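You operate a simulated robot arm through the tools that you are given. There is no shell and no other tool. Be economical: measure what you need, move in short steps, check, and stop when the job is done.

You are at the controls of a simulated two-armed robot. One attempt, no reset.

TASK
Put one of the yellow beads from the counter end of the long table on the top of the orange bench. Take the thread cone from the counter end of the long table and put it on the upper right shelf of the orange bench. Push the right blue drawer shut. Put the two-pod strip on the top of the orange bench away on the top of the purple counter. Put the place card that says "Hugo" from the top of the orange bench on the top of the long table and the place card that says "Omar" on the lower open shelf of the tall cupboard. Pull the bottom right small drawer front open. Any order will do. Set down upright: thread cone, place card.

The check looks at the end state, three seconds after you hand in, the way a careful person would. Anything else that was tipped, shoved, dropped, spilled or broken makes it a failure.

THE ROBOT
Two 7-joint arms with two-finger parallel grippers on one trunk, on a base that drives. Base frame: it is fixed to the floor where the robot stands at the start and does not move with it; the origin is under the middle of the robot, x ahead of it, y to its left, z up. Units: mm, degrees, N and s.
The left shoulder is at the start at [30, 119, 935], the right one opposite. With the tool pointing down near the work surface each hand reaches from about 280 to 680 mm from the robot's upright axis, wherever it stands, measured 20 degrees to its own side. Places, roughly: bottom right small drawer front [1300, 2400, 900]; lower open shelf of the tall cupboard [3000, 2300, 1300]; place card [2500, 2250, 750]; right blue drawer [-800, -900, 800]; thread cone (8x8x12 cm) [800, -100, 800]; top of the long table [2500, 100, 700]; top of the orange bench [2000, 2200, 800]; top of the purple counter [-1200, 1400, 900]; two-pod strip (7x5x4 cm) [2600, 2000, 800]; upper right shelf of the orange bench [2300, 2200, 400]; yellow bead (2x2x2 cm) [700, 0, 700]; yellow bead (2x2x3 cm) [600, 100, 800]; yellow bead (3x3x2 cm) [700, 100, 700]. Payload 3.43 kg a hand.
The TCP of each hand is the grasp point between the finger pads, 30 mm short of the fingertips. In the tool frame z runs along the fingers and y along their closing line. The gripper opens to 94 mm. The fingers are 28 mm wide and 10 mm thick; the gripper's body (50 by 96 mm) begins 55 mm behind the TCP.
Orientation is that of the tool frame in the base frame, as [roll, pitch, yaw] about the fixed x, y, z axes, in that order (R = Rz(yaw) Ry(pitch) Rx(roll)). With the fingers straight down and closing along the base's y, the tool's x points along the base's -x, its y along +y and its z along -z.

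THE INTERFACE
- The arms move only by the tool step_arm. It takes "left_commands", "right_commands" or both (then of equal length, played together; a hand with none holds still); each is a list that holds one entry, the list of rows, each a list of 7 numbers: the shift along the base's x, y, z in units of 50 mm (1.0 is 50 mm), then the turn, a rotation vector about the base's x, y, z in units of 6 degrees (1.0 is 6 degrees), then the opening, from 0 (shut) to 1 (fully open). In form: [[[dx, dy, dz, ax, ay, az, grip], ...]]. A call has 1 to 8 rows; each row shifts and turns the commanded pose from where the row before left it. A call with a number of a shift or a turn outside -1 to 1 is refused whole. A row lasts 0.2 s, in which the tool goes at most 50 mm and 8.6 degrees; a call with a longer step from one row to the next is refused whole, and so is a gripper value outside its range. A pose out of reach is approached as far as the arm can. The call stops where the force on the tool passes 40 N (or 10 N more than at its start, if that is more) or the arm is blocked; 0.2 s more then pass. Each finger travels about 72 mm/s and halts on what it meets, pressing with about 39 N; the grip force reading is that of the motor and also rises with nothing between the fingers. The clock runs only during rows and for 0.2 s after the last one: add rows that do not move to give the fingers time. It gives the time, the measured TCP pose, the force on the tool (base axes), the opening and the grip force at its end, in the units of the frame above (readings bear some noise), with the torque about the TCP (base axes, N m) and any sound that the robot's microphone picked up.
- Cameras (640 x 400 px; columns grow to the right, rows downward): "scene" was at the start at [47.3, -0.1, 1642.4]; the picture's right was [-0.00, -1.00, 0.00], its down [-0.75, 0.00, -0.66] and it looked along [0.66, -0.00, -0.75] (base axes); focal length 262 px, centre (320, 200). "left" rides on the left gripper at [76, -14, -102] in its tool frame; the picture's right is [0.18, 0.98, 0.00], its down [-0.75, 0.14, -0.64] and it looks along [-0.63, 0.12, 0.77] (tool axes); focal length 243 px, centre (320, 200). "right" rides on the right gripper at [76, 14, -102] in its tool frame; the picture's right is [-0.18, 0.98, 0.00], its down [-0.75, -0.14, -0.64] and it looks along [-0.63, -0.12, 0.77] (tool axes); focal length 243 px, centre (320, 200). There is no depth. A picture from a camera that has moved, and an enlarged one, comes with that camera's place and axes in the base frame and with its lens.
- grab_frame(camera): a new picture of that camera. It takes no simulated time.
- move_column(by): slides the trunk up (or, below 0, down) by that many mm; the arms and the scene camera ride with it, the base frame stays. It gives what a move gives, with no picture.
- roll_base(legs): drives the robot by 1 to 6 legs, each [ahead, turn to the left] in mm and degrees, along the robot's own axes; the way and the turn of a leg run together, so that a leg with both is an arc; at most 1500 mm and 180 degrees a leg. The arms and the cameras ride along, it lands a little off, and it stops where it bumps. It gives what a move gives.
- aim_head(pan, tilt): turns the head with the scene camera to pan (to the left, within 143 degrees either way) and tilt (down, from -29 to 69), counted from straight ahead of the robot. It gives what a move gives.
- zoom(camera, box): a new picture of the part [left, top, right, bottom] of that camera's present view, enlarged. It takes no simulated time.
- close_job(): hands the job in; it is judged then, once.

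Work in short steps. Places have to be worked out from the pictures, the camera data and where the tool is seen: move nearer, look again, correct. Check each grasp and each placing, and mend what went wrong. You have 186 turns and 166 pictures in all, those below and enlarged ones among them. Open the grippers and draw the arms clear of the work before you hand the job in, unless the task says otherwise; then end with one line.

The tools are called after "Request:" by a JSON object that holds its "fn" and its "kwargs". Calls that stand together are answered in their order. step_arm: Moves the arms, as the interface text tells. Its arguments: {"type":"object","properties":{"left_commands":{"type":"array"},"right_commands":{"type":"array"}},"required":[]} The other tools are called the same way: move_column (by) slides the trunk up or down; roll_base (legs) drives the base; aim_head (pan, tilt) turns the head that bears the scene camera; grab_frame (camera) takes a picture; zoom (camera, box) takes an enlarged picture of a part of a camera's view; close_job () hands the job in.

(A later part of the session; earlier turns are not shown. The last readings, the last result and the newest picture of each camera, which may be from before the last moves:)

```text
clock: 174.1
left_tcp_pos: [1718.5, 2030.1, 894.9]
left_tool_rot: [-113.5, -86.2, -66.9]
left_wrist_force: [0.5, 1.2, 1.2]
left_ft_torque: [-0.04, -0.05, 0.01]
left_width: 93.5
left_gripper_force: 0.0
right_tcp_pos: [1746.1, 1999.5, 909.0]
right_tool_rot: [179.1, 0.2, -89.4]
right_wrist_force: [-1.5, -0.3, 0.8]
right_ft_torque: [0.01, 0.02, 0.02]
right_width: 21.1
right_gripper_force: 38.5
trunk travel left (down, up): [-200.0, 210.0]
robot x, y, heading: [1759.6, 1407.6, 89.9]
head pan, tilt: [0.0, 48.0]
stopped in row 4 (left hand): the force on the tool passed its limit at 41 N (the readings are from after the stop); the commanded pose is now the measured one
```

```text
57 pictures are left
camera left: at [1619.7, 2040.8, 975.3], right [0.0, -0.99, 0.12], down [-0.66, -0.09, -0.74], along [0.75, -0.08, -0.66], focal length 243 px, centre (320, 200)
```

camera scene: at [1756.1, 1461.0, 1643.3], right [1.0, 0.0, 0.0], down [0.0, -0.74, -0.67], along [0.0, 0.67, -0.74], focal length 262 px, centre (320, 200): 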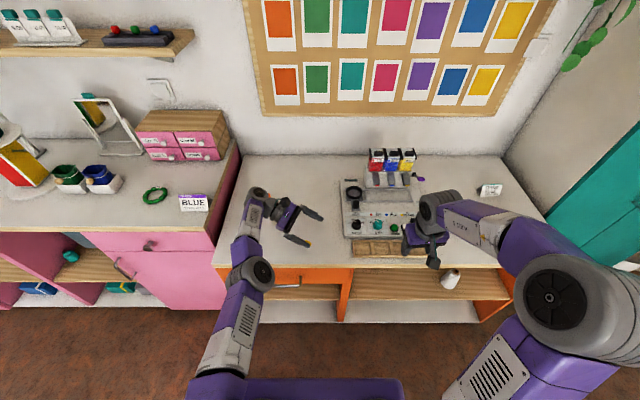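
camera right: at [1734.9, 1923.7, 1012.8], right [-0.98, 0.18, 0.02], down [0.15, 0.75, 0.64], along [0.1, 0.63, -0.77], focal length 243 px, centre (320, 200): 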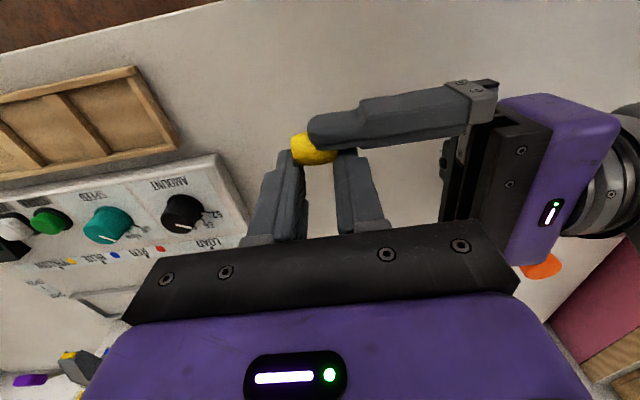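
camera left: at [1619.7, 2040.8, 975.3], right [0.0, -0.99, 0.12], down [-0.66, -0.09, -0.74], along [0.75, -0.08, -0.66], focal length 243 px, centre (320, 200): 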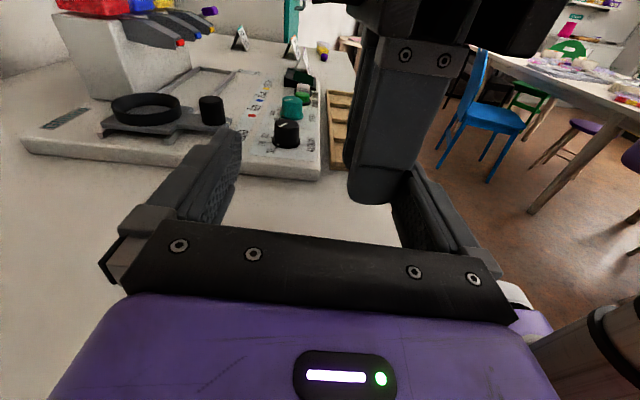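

It slid off: the bead is now beyond the left tip, held by the right hand. I'll move it clear of the left finger.

Request:
{"fn": "step_arm", "kwargs": {"right_commands": [[[0.3, 0, 0, 0, 0, 0, 0.2], [0.4, 0, 0, 0, 0, 0, 0.2], [0.4, 0, 0, 0, 0, 0, 0.2], [0, 0, 0, 0, 0, 0, 0.2]]]}}

Request:
{"fn": "zoom", "kwargs": {"camera": "right", "box": [220, 80, 420, 240]}}

```text
clock: 174.6
left_tcp_pos: [1728.1, 2028.6, 895.9]
left_tool_rot: [-108.9, -86.4, -72.2]
left_wrist_force: [1.7, 0.8, -0.1]
left_ft_torque: [-0.01, -0.02, -0.02]
left_width: 94.2
left_gripper_force: 0.1
right_tcp_pos: [1758.0, 1997.2, 911.8]
right_tool_rot: [177.9, 0.1, -88.8]
right_wrist_force: [-0.5, 0.0, 0.7]
right_ft_torque: [0.01, 0.01, 0.07]
right_width: 21.7
right_gripper_force: 38.7
trunk travel left (down, up): [-200.0, 210.0]
robot x, y, heading: [1756.8, 1410.6, 90.1]
head pan, tilt: [0.0, 48.0]
stopped in row 2 (left hand): the force on the tool passed its limit at 47 N (the readings are from after the stop); the commanded pose is now the measured one
```

```text
2.50 times, centred on (320, 160) of right
camera zoom: at [1748.4, 1921.9, 1014.7], right [-0.99, 0.16, 0.04], down [0.15, 0.76, 0.64], along [0.08, 0.63, -0.77], focal length 606 px, centre (320, 300)
```

zoom: 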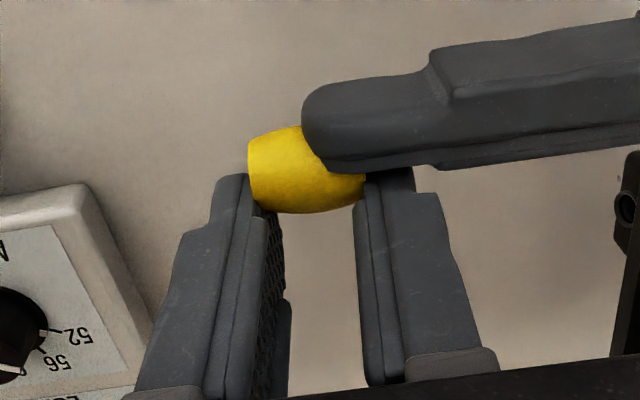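

Halfway off. It slides under about 40 N, so I'll keep pulling in small steps.

Request:
{"fn": "step_arm", "kwargs": {"left_commands": [[[-0.1, 0, 0, 0, 0, 0, 1], [-0.1, 0, 0, 0, 0, 0, 1], [-0.1, 0, 0, 0, 0, 0, 1], [-0.1, 0, 0, 0, 0, 0, 1], [-0.1, 0, 0, 0, 0, 0, 1], [-0.1, 0, 0, 0, 0, 0, 1]]], "right_commands": [[[0.1, 0, 0, 0, 0, 0, 0.2], [0.1, 0, 0, 0, 0, 0, 0.2], [0.1, 0, 0, 0, 0, 0, 0.2], [0.1, 0, 0, 0, 0, 0, 0.2], [0.1, 0, 0, 0, 0, 0, 0.2], [0.1, 0, 0, 0, 0, 0, 0.2]]]}}

Request:
{"fn": "zoom", "kwargs": {"camera": "right", "box": [220, 80, 420, 240]}}

```text
clock: 176.0
left_tcp_pos: [1696.2, 2026.7, 895.9]
left_tool_rot: [-109.5, -86.6, -71.5]
left_wrist_force: [-0.4, -0.7, -0.2]
left_ft_torque: [0.0, 0.02, -0.01]
left_width: 94.1
left_gripper_force: 0.0
right_tcp_pos: [1787.7, 1998.0, 912.2]
right_tool_rot: [177.8, 0.1, -88.9]
right_wrist_force: [0.1, -0.3, -0.9]
right_ft_torque: [-0.05, 0.02, 0.0]
right_width: 21.6
right_gripper_force: 38.2
trunk travel left (down, up): [-200.0, 210.0]
robot x, y, heading: [1758.9, 1409.9, 90.1]
head pan, tilt: [0.0, 48.0]
```

```text
2.50 times, centred on (320, 160) of right
camera zoom: at [1778.5, 1922.2, 1015.2], right [-0.99, 0.16, 0.04], down [0.15, 0.76, 0.64], along [0.08, 0.63, -0.77], focal length 606 px, centre (320, 300)
```

zoom: 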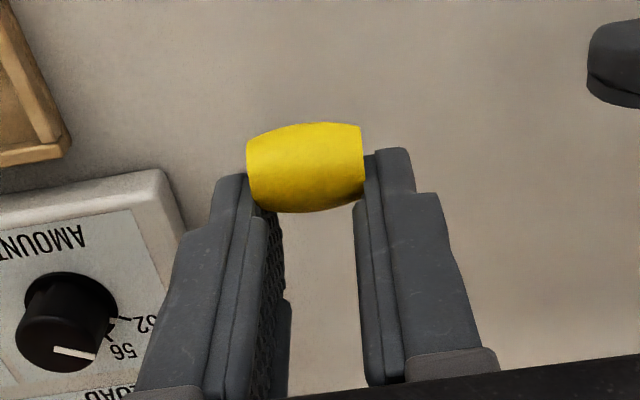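

The bead is free of the left hand. I'll lower it to the bench surface.

Request:
{"fn": "step_arm", "kwargs": {"right_commands": [[[0, 0, -0.4, 0, 0, 0, 0.2], [0, 0, -0.4, 0, 0, 0, 0.2], [0, 0, -0.4, 0, 0, 0, 0.2], [0, 0, -0.25, 0, 0, 0, 0.2], [0, 0, 0, 0, 0, 0, 0.2]]]}}

Request:
{"fn": "step_arm", "kwargs": {"right_commands": [[[0, 0, -0.06, 0, 0, 0, 0.2], [0, 0, -0.06, 0, 0, 0, 0.2], [0, 0, 0, 0, 0, 0, 0.2]]]}}

Request:
{"fn": "grab_frame", "kwargs": {"camera": "right"}}

```text
clock: 177.2
left_tcp_pos: [1697.9, 2027.4, 895.7]
left_tool_rot: [-109.3, -86.5, -71.7]
left_wrist_force: [-0.1, -0.2, 2.0]
left_ft_torque: [0.01, -0.02, 0.02]
left_width: 94.1
left_gripper_force: 0.0
right_tcp_pos: [1786.3, 1998.6, 839.2]
right_tool_rot: [177.9, 0.1, -88.9]
right_wrist_force: [0.4, -0.7, 0.4]
right_ft_torque: [0.0, 0.01, 0.02]
right_width: 21.7
right_gripper_force: 38.8
trunk travel left (down, up): [-200.0, 210.0]
robot x, y, heading: [1754.3, 1413.7, 90.1]
head pan, tilt: [0.0, 48.0]
```

```text
clock: 178.0
left_tcp_pos: [1697.4, 2028.0, 895.4]
left_tool_rot: [-109.3, -86.6, -71.9]
left_wrist_force: [0.3, -0.2, -0.5]
left_ft_torque: [0.02, -0.01, 0.01]
left_width: 94.0
left_gripper_force: 0.1
right_tcp_pos: [1786.0, 1997.5, 832.2]
right_tool_rot: [177.9, 0.1, -88.9]
right_wrist_force: [-0.1, 0.4, -0.4]
right_ft_torque: [0.03, 0.01, 0.0]
right_width: 21.7
right_gripper_force: 38.8
trunk travel left (down, up): [-200.0, 210.0]
robot x, y, heading: [1757.6, 1410.6, 90.1]
head pan, tilt: [0.0, 48.0]
```

```text
54 pictures are left
camera right: at [1777.6, 1922.1, 936.1], right [-0.99, 0.16, 0.04], down [0.15, 0.76, 0.64], along [0.08, 0.63, -0.77], focal length 243 px, centre (320, 200)
```

right: 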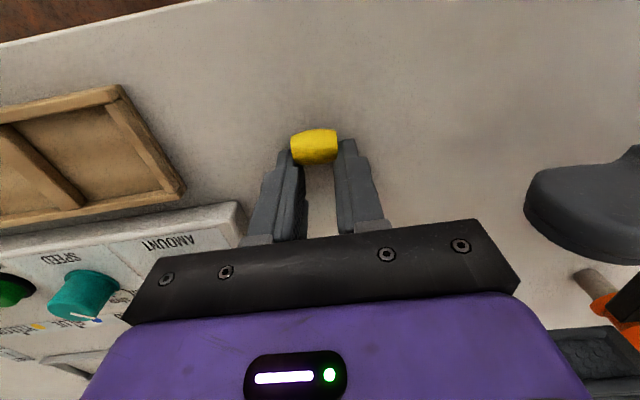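

Request:
{"fn": "step_arm", "kwargs": {"right_commands": [[[0, 0, -0.06, 0, 0, 0, 0.2], [0, 0, -0.06, 0, 0, 0, 0.2], [0, 0, 0, 0, 0, 0, 0.2]]]}}

```text
clock: 178.8
left_tcp_pos: [1697.2, 2025.6, 896.8]
left_tool_rot: [-108.6, -86.4, -72.5]
left_wrist_force: [1.0, -0.4, 0.6]
left_ft_torque: [0.01, 0.04, 0.02]
left_width: 93.9
left_gripper_force: 0.0
right_tcp_pos: [1787.5, 1997.9, 831.0]
right_tool_rot: [177.7, 0.5, -88.9]
right_wrist_force: [0.2, 0.6, 28.3]
right_ft_torque: [-0.24, -0.59, 0.02]
right_width: 21.8
right_gripper_force: 38.9
trunk travel left (down, up): [-200.0, 210.0]
robot x, y, heading: [1759.9, 1408.4, 90.0]
head pan, tilt: [0.0, 48.0]
```

The tips touch the bench at 831. I'll lift 3 mm and open slowly.

Request:
{"fn": "step_arm", "kwargs": {"right_commands": [[[0, 0, 0.1, 0, 0, 0, 0.2], [0, 0, 0, 0, 0, 0, 0.26], [0, 0, 0, 0, 0, 0, 0.32], [0, 0, 0, 0, 0, 0, 0.4], [0, 0, 0, 0, 0, 0, 0.5]]]}}

Request:
{"fn": "zoom", "kwargs": {"camera": "right", "box": [220, 60, 420, 220]}}

```text
clock: 180.0
left_tcp_pos: [1698.1, 2026.7, 895.6]
left_tool_rot: [-109.4, -86.6, -71.7]
left_wrist_force: [-0.3, -0.1, -0.1]
left_ft_torque: [0.02, 0.0, 0.02]
left_width: 94.1
left_gripper_force: 0.0
right_tcp_pos: [1787.2, 1997.4, 831.4]
right_tool_rot: [178.0, 0.0, -88.9]
right_wrist_force: [-0.3, 0.9, 0.1]
right_ft_torque: [0.01, -0.03, -0.01]
right_width: 47.0
right_gripper_force: 0.0
trunk travel left (down, up): [-200.0, 210.0]
robot x, y, heading: [1756.4, 1407.7, 90.1]
head pan, tilt: [0.0, 48.0]
```

```text
2.50 times, centred on (320, 140) of right
camera zoom: at [1779.0, 1922.1, 934.8], right [-0.99, 0.17, 0.03], down [0.15, 0.76, 0.64], along [0.08, 0.63, -0.77], focal length 606 px, centre (320, 350)
```

zoom: 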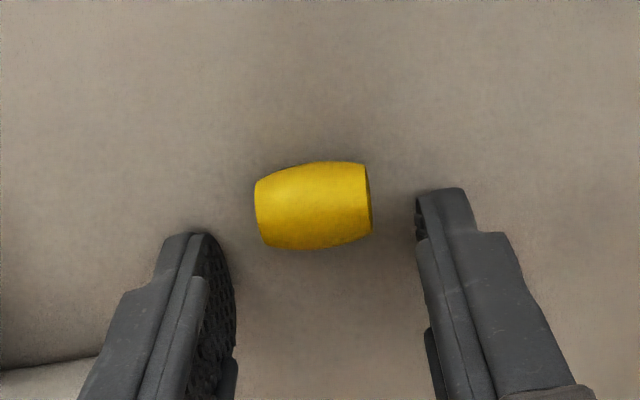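

The bead is released on the bench top. I'll lift the right hand straight up and check the bead is still.

Request:
{"fn": "step_arm", "kwargs": {"right_commands": [[[0, 0, 0.3, 0, 0, 0, 0.5], [0, 0, 0.7, 0, 0, 0, 0.5], [0.2, 0, 0.9, 0, 0, 0, 0.5], [0.5, -0.4, 0.6, 0, 0, 0, 0.5], [0.6, -0.6, 0.3, 0, 0, 0, 0.5], [0.6, -0.6, 0.1, 0, 0, 0, 0.5]]]}}

Request:
{"fn": "zoom", "kwargs": {"camera": "scene", "box": [200, 160, 440, 310]}}

```text
clock: 181.4
left_tcp_pos: [1698.0, 2027.2, 895.8]
left_tool_rot: [-109.4, -86.5, -71.6]
left_wrist_force: [0.3, 0.1, 1.0]
left_ft_torque: [0.02, -0.02, 0.02]
left_width: 94.3
left_gripper_force: 0.1
right_tcp_pos: [1885.0, 1915.1, 979.3]
right_tool_rot: [178.0, 0.1, -88.9]
right_wrist_force: [0.5, -0.6, 0.6]
right_ft_torque: [-0.01, 0.05, -0.05]
right_width: 46.9
right_gripper_force: 0.0
trunk travel left (down, up): [-200.0, 210.0]
robot x, y, heading: [1756.5, 1414.8, 90.1]
head pan, tilt: [0.0, 48.0]
```

```text
2.67 times, centred on (320, 235) of scene
camera zoom: at [1757.2, 1459.9, 1643.3], right [1.0, 0.0, 0.0], down [0.0, -0.74, -0.67], along [0.0, 0.67, -0.74], focal length 699 px, centre (320, 107)
```

zoom: 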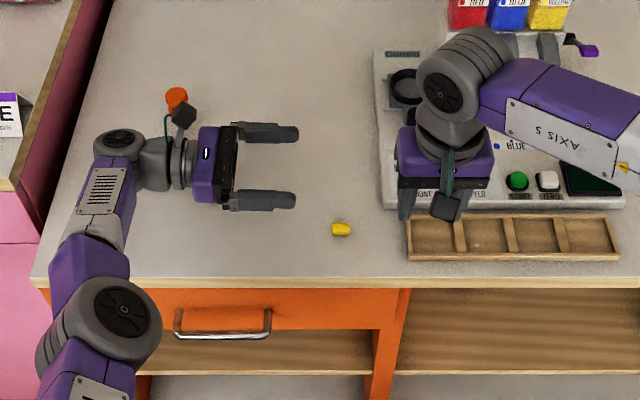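

The bead lies still on the bench top. Now I'll turn the left hand back to vertical with the reverse rotation.

Request:
{"fn": "step_arm", "kwargs": {"left_commands": [[[0, 0, 0.3, 0.577, 0.577, -0.577, 1], [0, 0, 0.3, 0.577, 0.577, -0.577, 1], [0, 0, 0.2, 0.577, 0.577, -0.577, 1], [0, 0, 0, 0.577, 0.577, -0.577, 1], [0, 0, 0, 0.577, 0.577, -0.577, 1], [0, 0, 0, 0.577, 0.577, -0.577, 1], [0, 0, 0, 0.577, 0.577, -0.577, 1], [0, 0, 0, 0.577, 0.577, -0.577, 1]]]}}

Request:
{"fn": "step_arm", "kwargs": {"left_commands": [[[0, 0, 0, 0.577, 0.577, -0.577, 1], [0, 0, 0, 0.577, 0.577, -0.577, 1], [0, 0, 0, 0.577, 0.577, -0.577, 1], [0, 0, 0, 0.577, 0.577, -0.577, 1], [0, 0, 0, 0.577, 0.577, -0.577, 1], [0, 0, 0, 0.577, 0.577, -0.577, 1], [0, 0, 0, 0.577, 0.577, -0.577, 1], [0, 0, 0, 0.577, 0.577, -0.577, 1]]]}}

Request:
{"fn": "step_arm", "kwargs": {"left_commands": [[[0, -0.3, 0.2, 0.577, 0.577, -0.577, 1], [0, -0.5, 0.3, 0.577, 0.577, -0.577, 1], [0, -0.6, 0.3, 0.577, 0.577, -0.577, 1], [0, -0.6, 0, 0.577, 0.577, -0.577, 1], [0, -0.6, 0, 0, 0, 0, 1], [0, -0.6, 0, 0, 0, 0, 1]]]}}

```text
clock: 183.2
left_tcp_pos: [1699.3, 1998.2, 932.2]
left_tool_rot: [-147.8, -48.4, -62.9]
left_wrist_force: [0.2, -0.2, 0.2]
left_ft_torque: [0.03, 0.02, -0.04]
left_width: 93.9
left_gripper_force: 0.1
left hand out of reach, approached as far as the arm can: row 1, 2, 3, 4, 5, 6, 7
right_tcp_pos: [1884.1, 1916.3, 977.9]
right_tool_rot: [177.8, 0.1, -88.9]
right_wrist_force: [-0.8, 0.2, 0.1]
right_ft_torque: [-0.03, 0.0, 0.0]
right_width: 46.9
right_gripper_force: 0.1
trunk travel left (down, up): [-200.0, 210.0]
robot x, y, heading: [1756.1, 1410.1, 90.0]
head pan, tilt: [0.0, 48.0]
```

```text
clock: 185.0
left_tcp_pos: [1696.3, 1996.9, 933.9]
left_tool_rot: [-168.0, -13.5, -80.8]
left_wrist_force: [-0.4, -0.3, 0.7]
left_ft_torque: [-0.02, 0.01, 0.01]
left_width: 94.0
left_gripper_force: 0.1
right_tcp_pos: [1883.3, 1916.5, 978.1]
right_tool_rot: [178.0, 0.2, -88.9]
right_wrist_force: [-0.2, -0.8, 0.0]
right_ft_torque: [0.03, -0.01, 0.01]
right_width: 47.0
right_gripper_force: 0.1
trunk travel left (down, up): [-200.0, 210.0]
robot x, y, heading: [1758.6, 1412.6, 89.6]
head pan, tilt: [0.0, 48.0]
```

```text
clock: 186.4
left_tcp_pos: [1697.3, 1834.6, 971.8]
left_tool_rot: [179.0, 1.1, -93.1]
left_wrist_force: [-0.2, -1.0, 0.0]
left_ft_torque: [0.01, -0.02, -0.04]
left_width: 94.1
left_gripper_force: 0.1
right_tcp_pos: [1885.1, 1914.9, 978.4]
right_tool_rot: [178.0, 0.1, -88.8]
right_wrist_force: [0.2, -0.4, -0.1]
right_ft_torque: [-0.02, -0.01, 0.0]
right_width: 47.0
right_gripper_force: 0.0
trunk travel left (down, up): [-200.0, 210.0]
robot x, y, heading: [1756.0, 1414.1, 90.0]
head pan, tilt: [0.0, 48.0]
```

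Both arms are back to normal. Next is the small drawer on the pink counter: I'll pull the right hand back and drive left to stand before it.

Request:
{"fn": "step_arm", "kwargs": {"right_commands": [[[0, -0.6, 0.4, 0, 0, 0, 0.5], [0, -0.7, 0.2, 0, 0, 0, 0.5]]]}}

Request:
{"fn": "roll_base", "kwargs": {"legs": [[-200, 0], [0, 90], [520, 0], [0, -90]]}}

Request:
{"fn": "aim_head", "kwargs": {"pan": 0, "tilt": 38}}

Request:
{"fn": "grab_frame", "kwargs": {"camera": "scene"}}

```text
clock: 187.0
left_tcp_pos: [1696.9, 1834.2, 972.1]
left_tool_rot: [179.0, 1.0, -93.3]
left_wrist_force: [-0.7, 0.4, -0.2]
left_ft_torque: [0.03, 0.01, -0.03]
left_width: 94.2
left_gripper_force: 0.0
right_tcp_pos: [1882.8, 1850.2, 1006.7]
right_tool_rot: [177.8, 0.1, -88.9]
right_wrist_force: [-0.1, 0.6, -0.2]
right_ft_torque: [0.02, 0.01, 0.0]
right_width: 46.9
right_gripper_force: 0.0
trunk travel left (down, up): [-200.0, 210.0]
robot x, y, heading: [1756.5, 1411.4, 89.9]
head pan, tilt: [0.0, 48.0]
```

```text
clock: 198.9
left_tcp_pos: [1182.0, 1620.5, 973.4]
left_tool_rot: [179.1, 1.0, -92.4]
left_wrist_force: [-1.1, 0.8, 0.2]
left_ft_torque: [-0.02, 0.0, 0.02]
left_width: 94.0
left_gripper_force: 0.0
right_tcp_pos: [1368.8, 1638.8, 1007.6]
right_tool_rot: [177.8, 0.1, -88.0]
right_wrist_force: [-0.2, 0.1, -0.2]
right_ft_torque: [-0.03, 0.02, -0.01]
right_width: 46.9
right_gripper_force: 0.0
trunk travel left (down, up): [-200.0, 210.0]
robot x, y, heading: [1248.3, 1200.9, 90.6]
head pan, tilt: [0.0, 48.0]
```

```text
clock: 199.6
left_tcp_pos: [1182.5, 1620.8, 972.9]
left_tool_rot: [179.0, 0.9, -92.4]
left_wrist_force: [0.2, 0.2, 0.2]
left_ft_torque: [-0.02, 0.01, 0.0]
left_width: 93.9
left_gripper_force: 0.1
right_tcp_pos: [1368.3, 1640.3, 1006.5]
right_tool_rot: [177.8, 0.1, -88.1]
right_wrist_force: [0.2, 0.2, -0.2]
right_ft_torque: [0.01, 0.02, -0.01]
right_width: 47.2
right_gripper_force: 0.1
trunk travel left (down, up): [-200.0, 210.0]
robot x, y, heading: [1248.5, 1199.6, 90.8]
head pan, tilt: [0.0, 38.0]
```

```text
51 pictures are left
camera scene: at [1248.1, 1254.8, 1657.7], right [1.0, 0.02, 0.0], down [0.01, -0.62, -0.79], along [-0.01, 0.79, -0.62], focal length 262 px, centre (320, 200)
```

scene: 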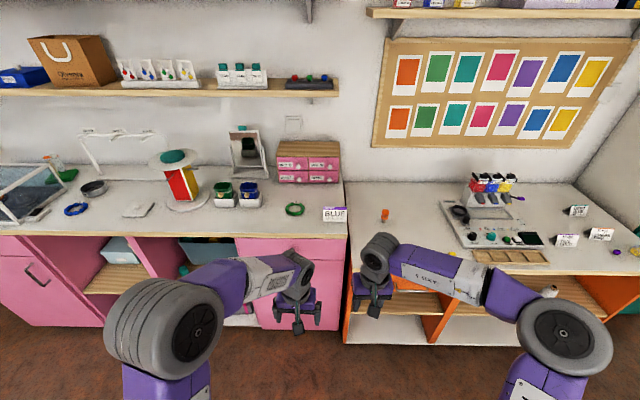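

Request:
{"fn": "zoom", "kwargs": {"camera": "scene", "box": [260, 130, 360, 230]}}

```text
4.00 times, centred on (310, 180) of scene
camera zoom: at [1248.1, 1254.8, 1657.7], right [1.0, 0.02, 0.0], down [0.01, -0.62, -0.79], along [-0.01, 0.79, -0.62], focal length 1049 px, centre (360, 280)
```

zoom: 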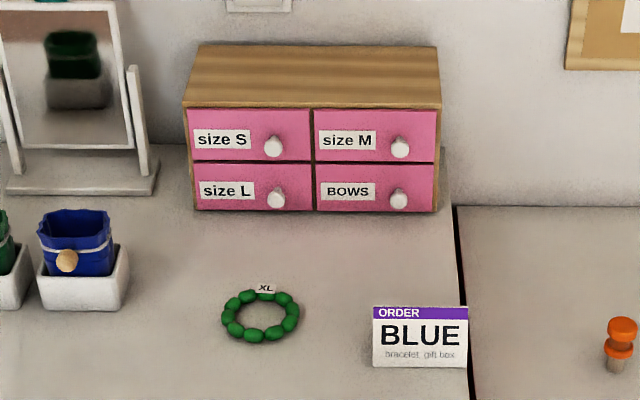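

The target is the "BOWS" drawer, bottom right, with a white knob. I'll raise the trunk 150 mm, roll forward 370 mm (slightly left) and look again to triangulate the knob.

Request:
{"fn": "move_column", "kwargs": {"by": 150}}

Request:
{"fn": "roll_base", "kwargs": {"legs": [[370, -0.8]]}}

Request:
{"fn": "zoom", "kwargs": {"camera": "scene", "box": [220, 130, 420, 330]}}

```text
clock: 201.4
left_tcp_pos: [1183.5, 1621.6, 1122.4]
left_tool_rot: [179.1, 0.9, -92.4]
left_wrist_force: [-1.3, 0.1, 0.3]
left_ft_torque: [0.01, 0.03, 0.02]
left_width: 93.9
left_gripper_force: 0.1
right_tcp_pos: [1368.9, 1639.1, 1156.7]
right_tool_rot: [177.9, 0.1, -88.0]
right_wrist_force: [-1.0, -0.1, 0.0]
right_ft_torque: [-0.04, 0.02, 0.0]
right_width: 46.9
right_gripper_force: 0.0
trunk travel left (down, up): [-350.0, 60.0]
robot x, y, heading: [1253.3, 1200.3, 90.9]
head pan, tilt: [0.0, 38.0]
```

```text
clock: 203.8
left_tcp_pos: [1186.8, 1990.9, 1122.4]
left_tool_rot: [179.0, 1.0, -93.3]
left_wrist_force: [0.0, 0.4, 0.4]
left_ft_torque: [-0.01, -0.03, -0.01]
left_width: 93.9
left_gripper_force: 0.1
right_tcp_pos: [1372.9, 2005.6, 1156.9]
right_tool_rot: [177.8, 0.1, -88.9]
right_wrist_force: [-0.8, -0.1, -0.3]
right_ft_torque: [0.02, -0.02, 0.0]
right_width: 47.1
right_gripper_force: 0.1
trunk travel left (down, up): [-350.0, 60.0]
robot x, y, heading: [1248.0, 1563.4, 90.0]
head pan, tilt: [0.0, 38.0]
```

```text
2.00 times, centred on (320, 230) of scene
camera zoom: at [1246.0, 1623.6, 1807.7], right [1.0, 0.0, 0.0], down [0.0, -0.62, -0.79], along [0.0, 0.79, -0.62], focal length 524 px, centre (320, 140)
```

zoom: 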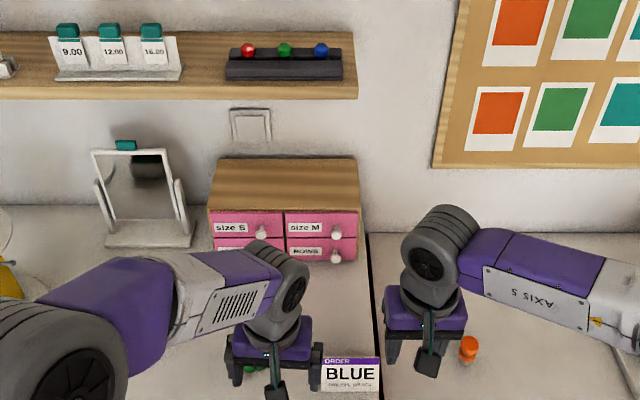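

The knob is at about (1281, 2340, 932), with the counter top at z≈908. I'll move the left hand aside and bring the right hand, tilted 48°, up in front of the knob.

Request:
{"fn": "step_arm", "kwargs": {"left_commands": [[[-0.6, -0.4, 0, 0, 0, 0, 0.9], [-0.6, -0.4, 0, 0, 0, 0, 0.9], [-0.6, -0.4, 0, 0, 0, 0, 0.9], [-0.4, -0.3, 0, 0, 0, 0, 0.9], [0, 0, 0, 0, 0, 0, 0.9], [0, 0, 0, 0, 0, 0, 0.9], [0, 0, 0, 0, 0, 0, 0.9], [0, 0, 0, 0, 0, 0, 0.9]]], "right_commands": [[[0, 0.4, -0.2, 1, 0, 0, 0.6], [0, 0.5, -0.2, 1, 0, 0, 0.6], [-0.2, 0.5, -0.3, 1, 0, 0, 0.6], [-0.3, 0.5, -0.4, 1, 0, 0, 0.6], [-0.3, 0.5, -0.4, 1, 0, 0, 0.6], [-0.3, 0.5, -0.4, 1, 0, 0, 0.6], [-0.4, 0.5, -0.4, 1, 0, 0, 0.6], [-0.35, 0.5, -0.4, 1, 0, 0, 0.6]]]}}

Request:
{"fn": "grab_frame", "kwargs": {"camera": "right"}}

```text
clock: 205.6
left_tcp_pos: [1075.4, 1917.6, 1120.9]
left_tool_rot: [179.0, 1.1, -93.3]
left_wrist_force: [-0.1, 0.2, -0.9]
left_ft_torque: [-0.03, -0.03, 0.01]
left_width: 84.4
left_gripper_force: 0.0
right_tcp_pos: [1280.2, 2202.2, 1020.6]
right_tool_rot: [179.2, 48.1, -88.2]
right_wrist_force: [-0.2, 0.3, 0.0]
right_ft_torque: [-0.03, 0.0, 0.0]
right_width: 56.3
right_gripper_force: 0.1
trunk travel left (down, up): [-350.0, 60.0]
robot x, y, heading: [1245.5, 1567.1, 89.9]
head pan, tilt: [0.0, 38.0]
```

```text
48 pictures are left
camera right: at [1270.9, 2075.0, 1032.2], right [-0.99, 0.08, 0.15], down [0.15, 0.03, 0.99], along [0.08, 1.0, -0.04], focal length 243 px, centre (320, 200)
```

right: 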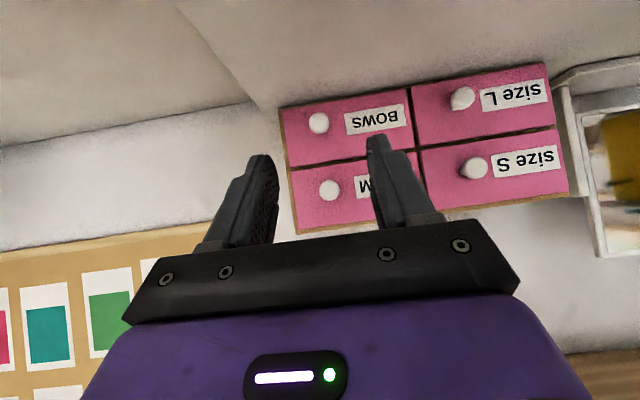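

The knob is confirmed at about (1282,2340,936), centred between the fingers. I'll advance along the tool direction.

Request:
{"fn": "step_arm", "kwargs": {"right_commands": [[[0.02, 0.58, -0.36, 0, 0, 0, 0.6], [0.02, 0.58, -0.36, 0, 0, 0, 0.6], [0, 0.58, -0.36, 0, 0, 0, 0.6], [0, 0.5, -0.36, 0, 0, 0, 0.6], [0, 0, 0, 0, 0, 0, 0.6]]]}}

Request:
{"fn": "grab_frame", "kwargs": {"camera": "right"}}

```text
clock: 206.8
left_tcp_pos: [1075.4, 1916.1, 1122.4]
left_tool_rot: [179.0, 1.1, -93.4]
left_wrist_force: [0.3, -0.6, -0.1]
left_ft_torque: [0.01, 0.0, -0.01]
left_width: 84.7
left_gripper_force: 0.1
right_tcp_pos: [1280.9, 2313.8, 948.4]
right_tool_rot: [179.2, 48.1, -88.2]
right_wrist_force: [0.8, -0.1, -0.9]
right_ft_torque: [0.02, 0.04, 0.0]
right_width: 56.3
right_gripper_force: 0.1
trunk travel left (down, up): [-350.0, 60.0]
robot x, y, heading: [1247.8, 1565.4, 89.9]
head pan, tilt: [0.0, 38.0]
```

```text
47 pictures are left
camera right: at [1271.5, 2186.3, 961.0], right [-0.99, 0.08, 0.15], down [0.15, 0.03, 0.99], along [0.08, 1.0, -0.04], focal length 243 px, centre (320, 200)
```

right: 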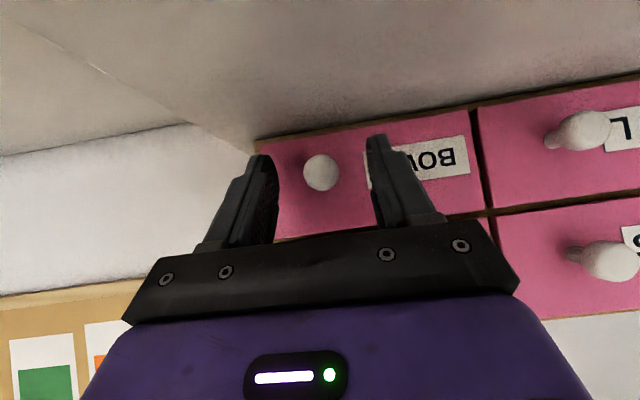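

The knob is just between the tips. I'll go 7 mm further and close to a limited width.

Request:
{"fn": "step_arm", "kwargs": {"right_commands": [[[0.02, 0.14, 0.02, 0, 0, 0, 0.6], [0, 0, 0, 0, 0, 0, 0.4], [0, 0, 0, 0, 0, 0, 0.2], [0, 0, 0, 0, 0, 0, 0.17], [0, 0, 0, 0, 0, 0, 0.17]]]}}

Request:
{"fn": "grab_frame", "kwargs": {"camera": "right"}}

```text
clock: 207.9
left_tcp_pos: [1074.3, 1917.6, 1120.9]
left_tool_rot: [178.9, 1.0, -93.2]
left_wrist_force: [-0.1, 0.4, 0.0]
left_ft_torque: [-0.01, 0.01, 0.0]
left_width: 84.4
left_gripper_force: 0.0
right_tcp_pos: [1280.9, 2320.9, 949.6]
right_tool_rot: [179.0, 48.1, -88.3]
right_wrist_force: [-7.2, 0.2, 1.3]
right_ft_torque: [0.13, 0.12, 0.16]
right_width: 20.8
right_gripper_force: 45.3
trunk travel left (down, up): [-350.0, 60.0]
robot x, y, heading: [1243.6, 1566.3, 90.1]
head pan, tilt: [0.0, 38.0]
```

```text
46 pictures are left
camera right: at [1271.7, 2193.6, 962.8], right [-0.99, 0.08, 0.15], down [0.15, 0.03, 0.99], along [0.07, 1.0, -0.04], focal length 243 px, centre (320, 200)
```

right: 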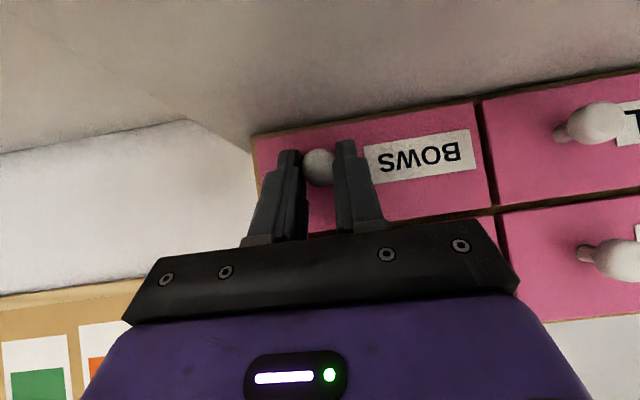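

The knob is gripped. I'll pull straight back about 75 mm.

Request:
{"fn": "step_arm", "kwargs": {"right_commands": [[[0, -0.15, 0, 0, 0, 0, 0.17], [0, -0.25, 0, 0, 0, 0, 0.17], [0, -0.3, 0, 0, 0, 0, 0.17], [0, -0.3, 0, 0, 0, 0, 0.17], [0, -0.3, 0, 0, 0, 0, 0.17], [0, -0.2, 0, 0, 0, 0, 0.17], [0, 0, 0, 0, 0, 0, 0.17]]]}}

Request:
{"fn": "grab_frame", "kwargs": {"camera": "right"}}

```text
clock: 209.6
left_tcp_pos: [1074.8, 1918.0, 1120.8]
left_tool_rot: [179.1, 1.0, -93.2]
left_wrist_force: [0.9, 0.4, -0.3]
left_ft_torque: [-0.01, -0.03, 0.0]
left_width: 84.5
left_gripper_force: 0.0
right_tcp_pos: [1280.8, 2244.8, 949.9]
right_tool_rot: [179.0, 47.9, -88.2]
right_wrist_force: [-11.7, -0.3, -6.8]
right_ft_torque: [0.52, 0.14, 0.26]
right_width: 20.9
right_gripper_force: 45.2
trunk travel left (down, up): [-350.0, 60.0]
robot x, y, heading: [1247.3, 1563.4, 90.1]
head pan, tilt: [0.0, 38.0]
```

```text
45 pictures are left
camera right: at [1271.7, 2117.5, 963.3], right [-0.99, 0.08, 0.15], down [0.15, 0.03, 0.99], along [0.08, 1.0, -0.05], focal length 243 px, centre (320, 200)
```

right: 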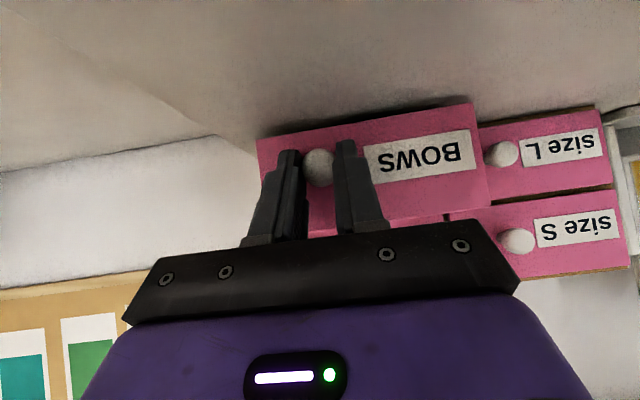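

The drawer is out about 75 mm. I'll open the fingers and back off along the tool axis.

Request:
{"fn": "step_arm", "kwargs": {"right_commands": [[[0, 0, 0, 0, 0, 0, 0.4], [0, 0, 0, 0, 0, 0, 0.6], [0, -0.3, 0.25, 0, 0, 0, 0.6], [0, -0.6, 0.5, 0, 0, 0, 0.6], [0.1, -0.6, 0.6, 0, 0, 0, 0.6], [0.3, -0.5, 0.6, -1, 0, 0, 0.6], [0.3, -0.5, 0.6, -1, 0, 0, 0.6], [0.3, -0.5, 0.4, -1, 0, 0, 0.6]]]}}

Request:
{"fn": "zoom", "kwargs": {"camera": "scene", "box": [220, 130, 420, 330]}}

```text
clock: 211.3
left_tcp_pos: [1076.2, 1917.1, 1121.0]
left_tool_rot: [179.0, 1.1, -93.3]
left_wrist_force: [0.5, 0.0, -0.3]
left_ft_torque: [0.0, -0.02, -0.03]
left_width: 84.5
left_gripper_force: 0.1
right_tcp_pos: [1332.8, 2097.2, 1098.0]
right_tool_rot: [178.4, 30.0, -88.7]
right_wrist_force: [0.3, 0.9, -0.2]
right_ft_torque: [-0.06, 0.0, 0.03]
right_width: 56.5
right_gripper_force: 0.2
trunk travel left (down, up): [-350.0, 60.0]
robot x, y, heading: [1248.2, 1563.6, 89.7]
head pan, tilt: [0.0, 38.0]
```

```text
2.00 times, centred on (320, 230) of scene
camera zoom: at [1246.2, 1622.4, 1807.7], right [1.0, 0.0, 0.0], down [0.0, -0.62, -0.79], along [0.0, 0.79, -0.62], focal length 524 px, centre (320, 140)
```

zoom: 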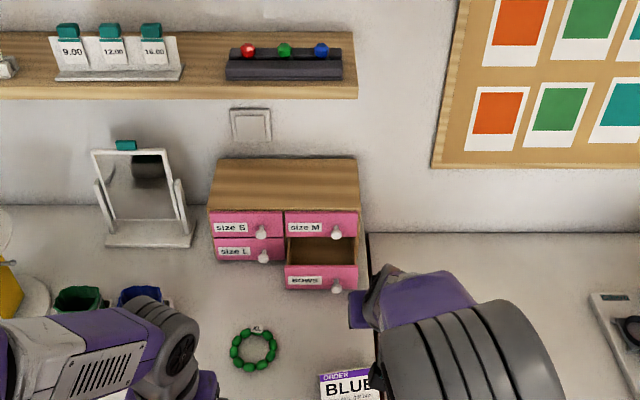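

The BOWS drawer is open. I'll straighten the right hand, back out, and drive to face the cards on the orange bench.

Request:
{"fn": "step_arm", "kwargs": {"right_commands": [[[0, -0.6, 0, -1, 0, 0, 0.9], [0, -0.6, 0, -1, 0, 0, 0.9], [0, -0.6, 0, -1, 0, 0, 0.9], [0, -0.6, 0, -1, 0, 0, 0.9], [0, -0.5, 0, -1, 0, 0, 0.9]]]}}

Request:
{"fn": "roll_base", "kwargs": {"legs": [[-300, 0], [0, -90], [1140, 0], [0, 90]]}}

Request:
{"fn": "aim_head", "kwargs": {"pan": 0, "tilt": 45}}

Request:
{"fn": "zoom", "kwargs": {"camera": "scene", "box": [230, 60, 470, 260]}}

```text
clock: 212.6
left_tcp_pos: [1075.9, 1919.1, 1121.0]
left_tool_rot: [178.9, 0.9, -93.3]
left_wrist_force: [-0.2, 0.7, 0.0]
left_ft_torque: [0.01, 0.01, -0.01]
left_width: 84.6
left_gripper_force: 0.1
right_tcp_pos: [1334.3, 1951.4, 1098.8]
right_tool_rot: [178.0, 0.0, -89.0]
right_wrist_force: [0.1, -0.1, 0.1]
right_ft_torque: [0.02, -0.01, 0.02]
right_width: 84.6
right_gripper_force: 0.1
trunk travel left (down, up): [-350.0, 60.0]
robot x, y, heading: [1244.0, 1568.2, 89.9]
head pan, tilt: [0.0, 38.0]
```

```text
clock: 227.7
left_tcp_pos: [2225.6, 1602.0, 1122.9]
left_tool_rot: [179.0, 0.9, -95.1]
left_wrist_force: [0.0, 0.4, -0.8]
left_ft_torque: [-0.01, -0.01, 0.0]
left_width: 84.8
left_gripper_force: 0.0
right_tcp_pos: [2484.7, 1627.1, 1099.2]
right_tool_rot: [177.9, 0.2, -90.7]
right_wrist_force: [-0.5, -0.3, -0.6]
right_ft_torque: [0.02, -0.02, 0.0]
right_width: 84.7
right_gripper_force: 0.0
trunk travel left (down, up): [-350.0, 60.0]
robot x, y, heading: [2384.6, 1246.2, 88.0]
head pan, tilt: [0.0, 38.0]
```

```text
clock: 228.3
left_tcp_pos: [2225.1, 1602.0, 1122.2]
left_tool_rot: [179.0, 1.1, -95.2]
left_wrist_force: [0.1, 0.1, 0.2]
left_ft_torque: [-0.02, 0.02, 0.0]
left_width: 84.7
left_gripper_force: 0.0
right_tcp_pos: [2483.5, 1627.1, 1097.4]
right_tool_rot: [177.8, 0.1, -90.6]
right_wrist_force: [0.5, -0.4, -0.6]
right_ft_torque: [-0.01, -0.01, -0.01]
right_width: 84.6
right_gripper_force: 0.1
trunk travel left (down, up): [-350.0, 60.0]
robot x, y, heading: [2386.8, 1245.1, 88.3]
head pan, tilt: [0.0, 45.0]
```

```text
2.00 times, centred on (350, 160) of scene
camera zoom: at [2385.3, 1297.1, 1797.5], right [1.0, -0.03, 0.0], down [-0.02, -0.71, -0.71], along [0.02, 0.71, -0.71], focal length 524 px, centre (260, 280)
```

zoom: 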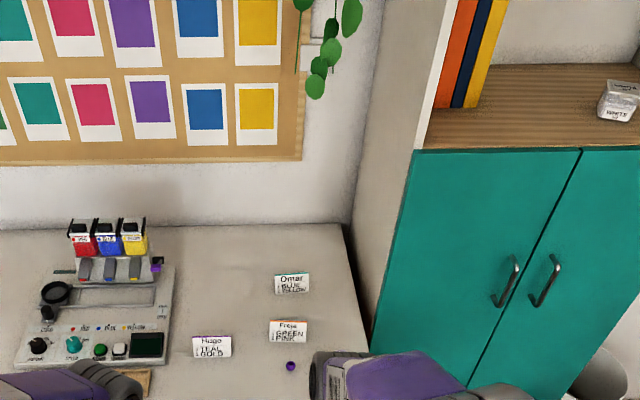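

Request:
{"fn": "zoom", "kwargs": {"camera": "scene", "box": [310, 180, 400, 255]}}

```text
5.33 times, centred on (355, 218) of scene
camera zoom: at [2385.3, 1297.1, 1797.5], right [1.0, -0.03, 0.0], down [-0.02, -0.71, -0.71], along [0.02, 0.71, -0.71], focal length 1398 px, centre (133, 107)
```

zoom: 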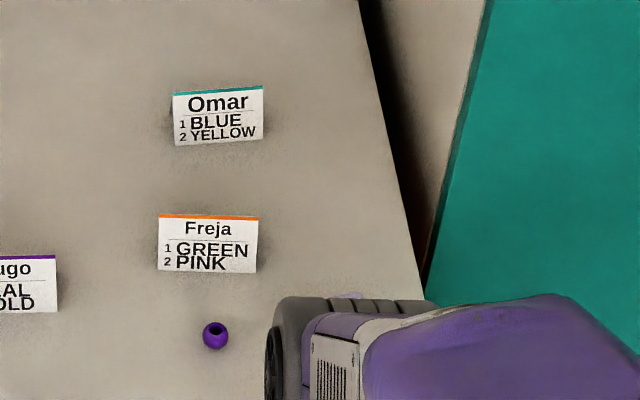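

The cards are about 82 mm wide, so I can pinch them by their side edges. Omar is at (2497,2245), turned about 8°; Hugo is at (2301,2050), square. I'll square up and roll 305 mm closer, then bring both hands over their cards.

Request:
{"fn": "roll_base", "kwargs": {"legs": [[0, 1.7], [305, 0]]}}

Request:
{"fn": "step_arm", "kwargs": {"left_commands": [[[0.35, 0.6, -0.4, 0, 0, 0.3, 1], [0.3, 0.6, -0.5, 0, 0, 0.3, 1], [0.3, 0.6, -0.6, 0, 0, 0.2, 1], [0.2, 0.5, -0.7, 0, 0, 0, 1], [0.1, 0.3, -0.8, 0, 0, 0, 1], [0, 0, -0.6, 0, 0, 0, 1]]], "right_commands": [[[0, 0.7, -0.4, 1, 0, 0.7, 1], [0, 0.8, -0.4, 1, 0, 0.7, 1], [0, 0.8, -0.4, 1, 0, 0, 1], [0, 0.8, -0.5, 1, 0, 0, 1], [0, 0.8, -0.5, 0.2, 0, 0, 1], [0, 0.6, -0.5, 0, 0, 0, 1]]]}}

Request:
{"fn": "grab_frame", "kwargs": {"camera": "left"}}

Request:
{"fn": "grab_frame", "kwargs": {"camera": "right"}}

```text
clock: 230.8
left_tcp_pos: [2217.0, 1899.6, 1121.5]
left_tool_rot: [179.1, 1.0, -93.6]
left_wrist_force: [0.2, 1.0, -0.5]
left_ft_torque: [0.0, 0.0, 0.0]
left_width: 84.4
left_gripper_force: 0.2
right_tcp_pos: [2474.2, 1930.9, 1096.9]
right_tool_rot: [177.8, 0.1, -89.1]
right_wrist_force: [0.2, -0.1, 0.3]
right_ft_torque: [-0.02, 0.0, 0.0]
right_width: 84.5
right_gripper_force: 0.0
trunk travel left (down, up): [-350.0, 60.0]
robot x, y, heading: [2383.5, 1546.8, 89.9]
head pan, tilt: [0.0, 45.0]
```

```text
clock: 232.2
left_tcp_pos: [2280.4, 2027.5, 941.4]
left_tool_rot: [178.9, 1.1, -88.8]
left_wrist_force: [-0.3, -0.3, 0.7]
left_ft_torque: [-0.02, -0.01, 0.01]
left_width: 94.0
left_gripper_force: 0.0
right_tcp_pos: [2474.4, 2157.1, 961.3]
right_tool_rot: [-178.7, 25.0, -79.8]
right_wrist_force: [0.6, -0.1, -0.9]
right_ft_torque: [-0.01, -0.04, 0.0]
right_width: 94.0
right_gripper_force: 0.0
trunk travel left (down, up): [-350.0, 60.0]
robot x, y, heading: [2382.2, 1548.7, 90.2]
head pan, tilt: [0.0, 45.0]
```

```text
41 pictures are left
camera left: at [2299.2, 1951.0, 1043.8], right [-0.98, -0.21, 0.01], down [-0.15, 0.74, 0.66], along [-0.15, 0.64, -0.75], focal length 243 px, centre (320, 200)
```

left: 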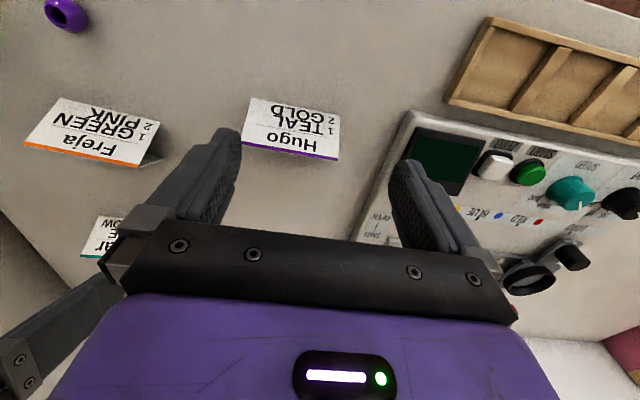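

```text
40 pictures are left
camera right: at [2478.4, 2044.0, 1022.5], right [-1.0, 0.0, 0.06], down [0.05, 0.43, 0.9], along [-0.03, 0.9, -0.42], focal length 243 px, centre (320, 200)
```

right: 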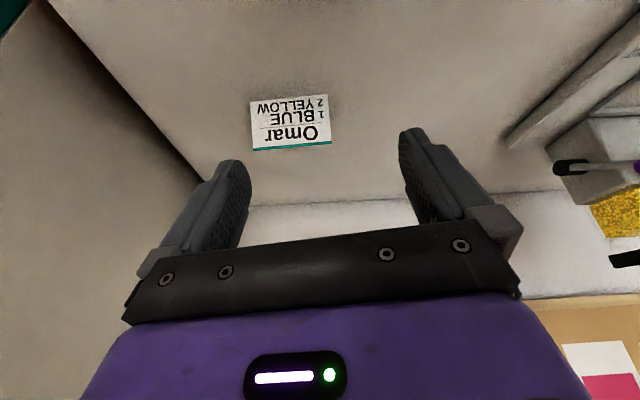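

Measured: Hugo centre (2299,2062) and Omar centre (2500,2255), turned about +3.5°. I'll align both hands above their cards at a pre-grasp height.

Request:
{"fn": "step_arm", "kwargs": {"left_commands": [[[0.19, 0.33, 0, 0, 0, 0.2, 1], [0.18, 0.33, -0.3, 0, 0, 0, 1], [0, 0, -0.5, 0, 0, 0, 1], [0, 0, 0, 0, 0, 0, 1]]], "right_commands": [[[0.25, 0.53, -0.3, 0, 0, -0.8, 1], [0.25, 0.53, -0.3, 0, 0, 0, 1], [0, 0, 0, 0, 0, 0, 1], [0, 0, 0, 0, 0, 0, 1]]]}}

Request:
{"fn": "grab_frame", "kwargs": {"camera": "left"}}

Request:
{"fn": "grab_frame", "kwargs": {"camera": "right"}}

```text
clock: 233.2
left_tcp_pos: [2297.8, 2062.6, 900.6]
left_tool_rot: [179.0, 1.1, -87.4]
left_wrist_force: [-0.4, -0.2, -1.0]
left_ft_torque: [-0.03, 0.01, 0.03]
left_width: 94.0
left_gripper_force: 0.0
right_tcp_pos: [2498.0, 2210.9, 932.2]
right_tool_rot: [-178.7, 24.9, -84.6]
right_wrist_force: [0.3, 0.1, -0.1]
right_ft_torque: [0.01, -0.01, 0.01]
right_width: 93.9
right_gripper_force: 0.0
trunk travel left (down, up): [-350.0, 60.0]
robot x, y, heading: [2383.5, 1548.6, 89.7]
head pan, tilt: [0.0, 45.0]
```

```text
39 pictures are left
camera left: at [2318.3, 1985.0, 1002.8], right [-0.97, -0.23, 0.01], down [-0.16, 0.74, 0.66], along [-0.16, 0.64, -0.75], focal length 243 px, centre (320, 200)
```

left: 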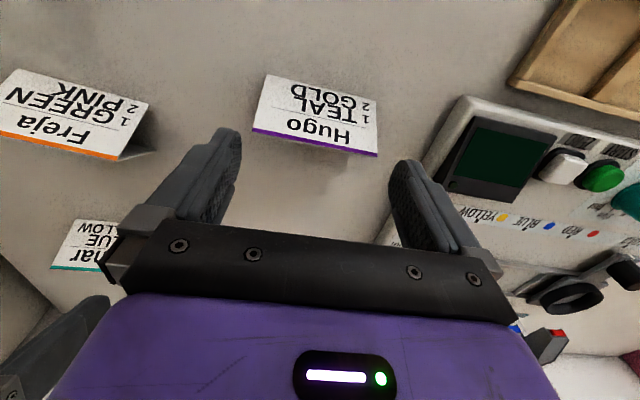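

```text
38 pictures are left
camera right: at [2493.3, 2097.9, 992.5], right [-0.99, 0.08, 0.06], down [0.09, 0.42, 0.9], along [0.05, 0.9, -0.43], focal length 243 px, centre (320, 200)
```

right: 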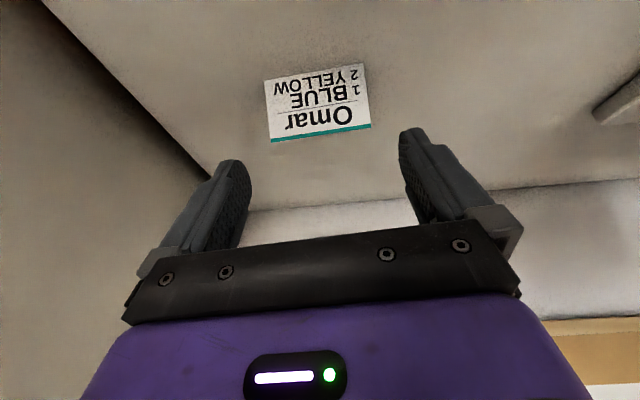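

Both aligned: Hugo's ridge is centred at x 2300 and Omar's at (2498.5,2252.6). I'll descend on both with the fingers open.

Request:
{"fn": "step_arm", "kwargs": {"left_commands": [[[0.04, -0.04, 0, 0, 0, -0.4, 1], [0, 0, -0.3, 0, 0, 0, 1], [0, 0, -0.4, 0, 0, 0, 1], [0, 0, -0.4, 0, 0, 0, 1], [0, 0, -0.12, 0, 0, 0, 1]]], "right_commands": [[[0.01, 0.17, -0.38, 0, 0, 0, 1], [0, 0.17, -0.38, 0, 0, 0, 1], [0, 0.17, -0.38, 0, 0, 0, 1], [0, 0.17, -0.38, 0, 0, 0, 1], [0, 0.14, -0.34, 0, 0, 0, 1]]]}}

Request:
{"fn": "grab_frame", "kwargs": {"camera": "left"}}

Request:
{"fn": "grab_frame", "kwargs": {"camera": "right"}}

```text
clock: 234.4
left_tcp_pos: [2299.0, 2060.0, 840.8]
left_tool_rot: [179.0, 1.1, -90.0]
left_wrist_force: [-1.2, 0.7, -1.2]
left_ft_torque: [0.04, -0.02, 0.0]
left_width: 94.0
left_gripper_force: 0.0
right_tcp_pos: [2498.9, 2249.4, 840.3]
right_tool_rot: [-178.7, 25.1, -84.6]
right_wrist_force: [0.4, 0.2, 0.4]
right_ft_torque: [-0.04, 0.0, 0.0]
right_width: 93.9
right_gripper_force: 0.0
trunk travel left (down, up): [-350.0, 60.0]
robot x, y, heading: [2389.1, 1547.5, 90.0]
head pan, tilt: [0.0, 45.0]
```

```text
37 pictures are left
camera left: at [2316.6, 1982.0, 942.9], right [-0.98, -0.19, 0.01], down [-0.13, 0.74, 0.66], along [-0.13, 0.64, -0.75], focal length 243 px, centre (320, 200)
```

left: 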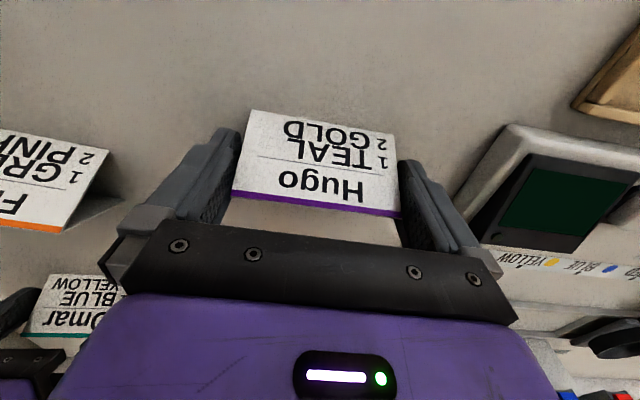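

```text
36 pictures are left
camera right: at [2493.2, 2136.7, 901.8], right [-0.99, 0.08, 0.06], down [0.09, 0.42, 0.9], along [0.05, 0.9, -0.43], focal length 243 px, centre (320, 200)
```

right: 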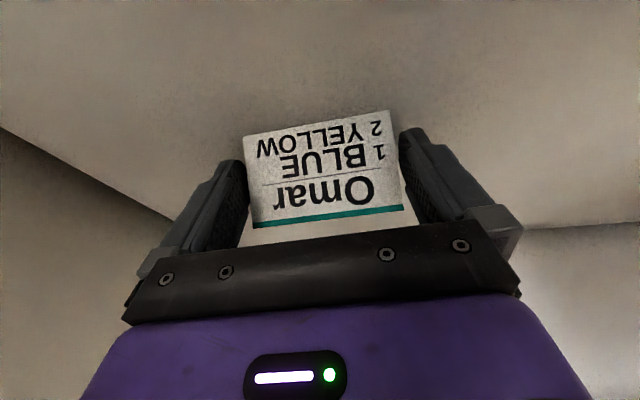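

Both cards are well straddled. I'll close gently to a limited width.

Request:
{"fn": "step_arm", "kwargs": {"left_commands": [[[0, 0, 0, 0, 0, 0, 0.92], [0, 0, 0, 0, 0, 0, 0.88], [0, 0, 0, 0, 0, 0, 0.86], [0, 0, 0, 0, 0, 0, 0.86]]], "right_commands": [[[0, 0, 0, 0, 0, 0, 0.92], [0, 0, 0, 0, 0, 0, 0.88], [0, 0, 0, 0, 0, 0, 0.86], [0, 0, 0, 0, 0, 0, 0.86]]]}}

```text
clock: 235.4
left_tcp_pos: [2300.1, 2061.0, 840.5]
left_tool_rot: [178.9, 1.1, -89.9]
left_wrist_force: [0.3, -0.4, -0.6]
left_ft_torque: [-0.02, -0.03, -0.03]
left_width: 87.3
left_gripper_force: 38.8
right_tcp_pos: [2498.2, 2248.6, 841.7]
right_tool_rot: [-178.7, 25.0, -84.6]
right_wrist_force: [0.0, 0.2, 0.4]
right_ft_torque: [0.0, 0.0, -0.02]
right_width: 85.7
right_gripper_force: 39.6
trunk travel left (down, up): [-350.0, 60.0]
robot x, y, heading: [2384.1, 1545.4, 89.9]
head pan, tilt: [0.0, 45.0]
```

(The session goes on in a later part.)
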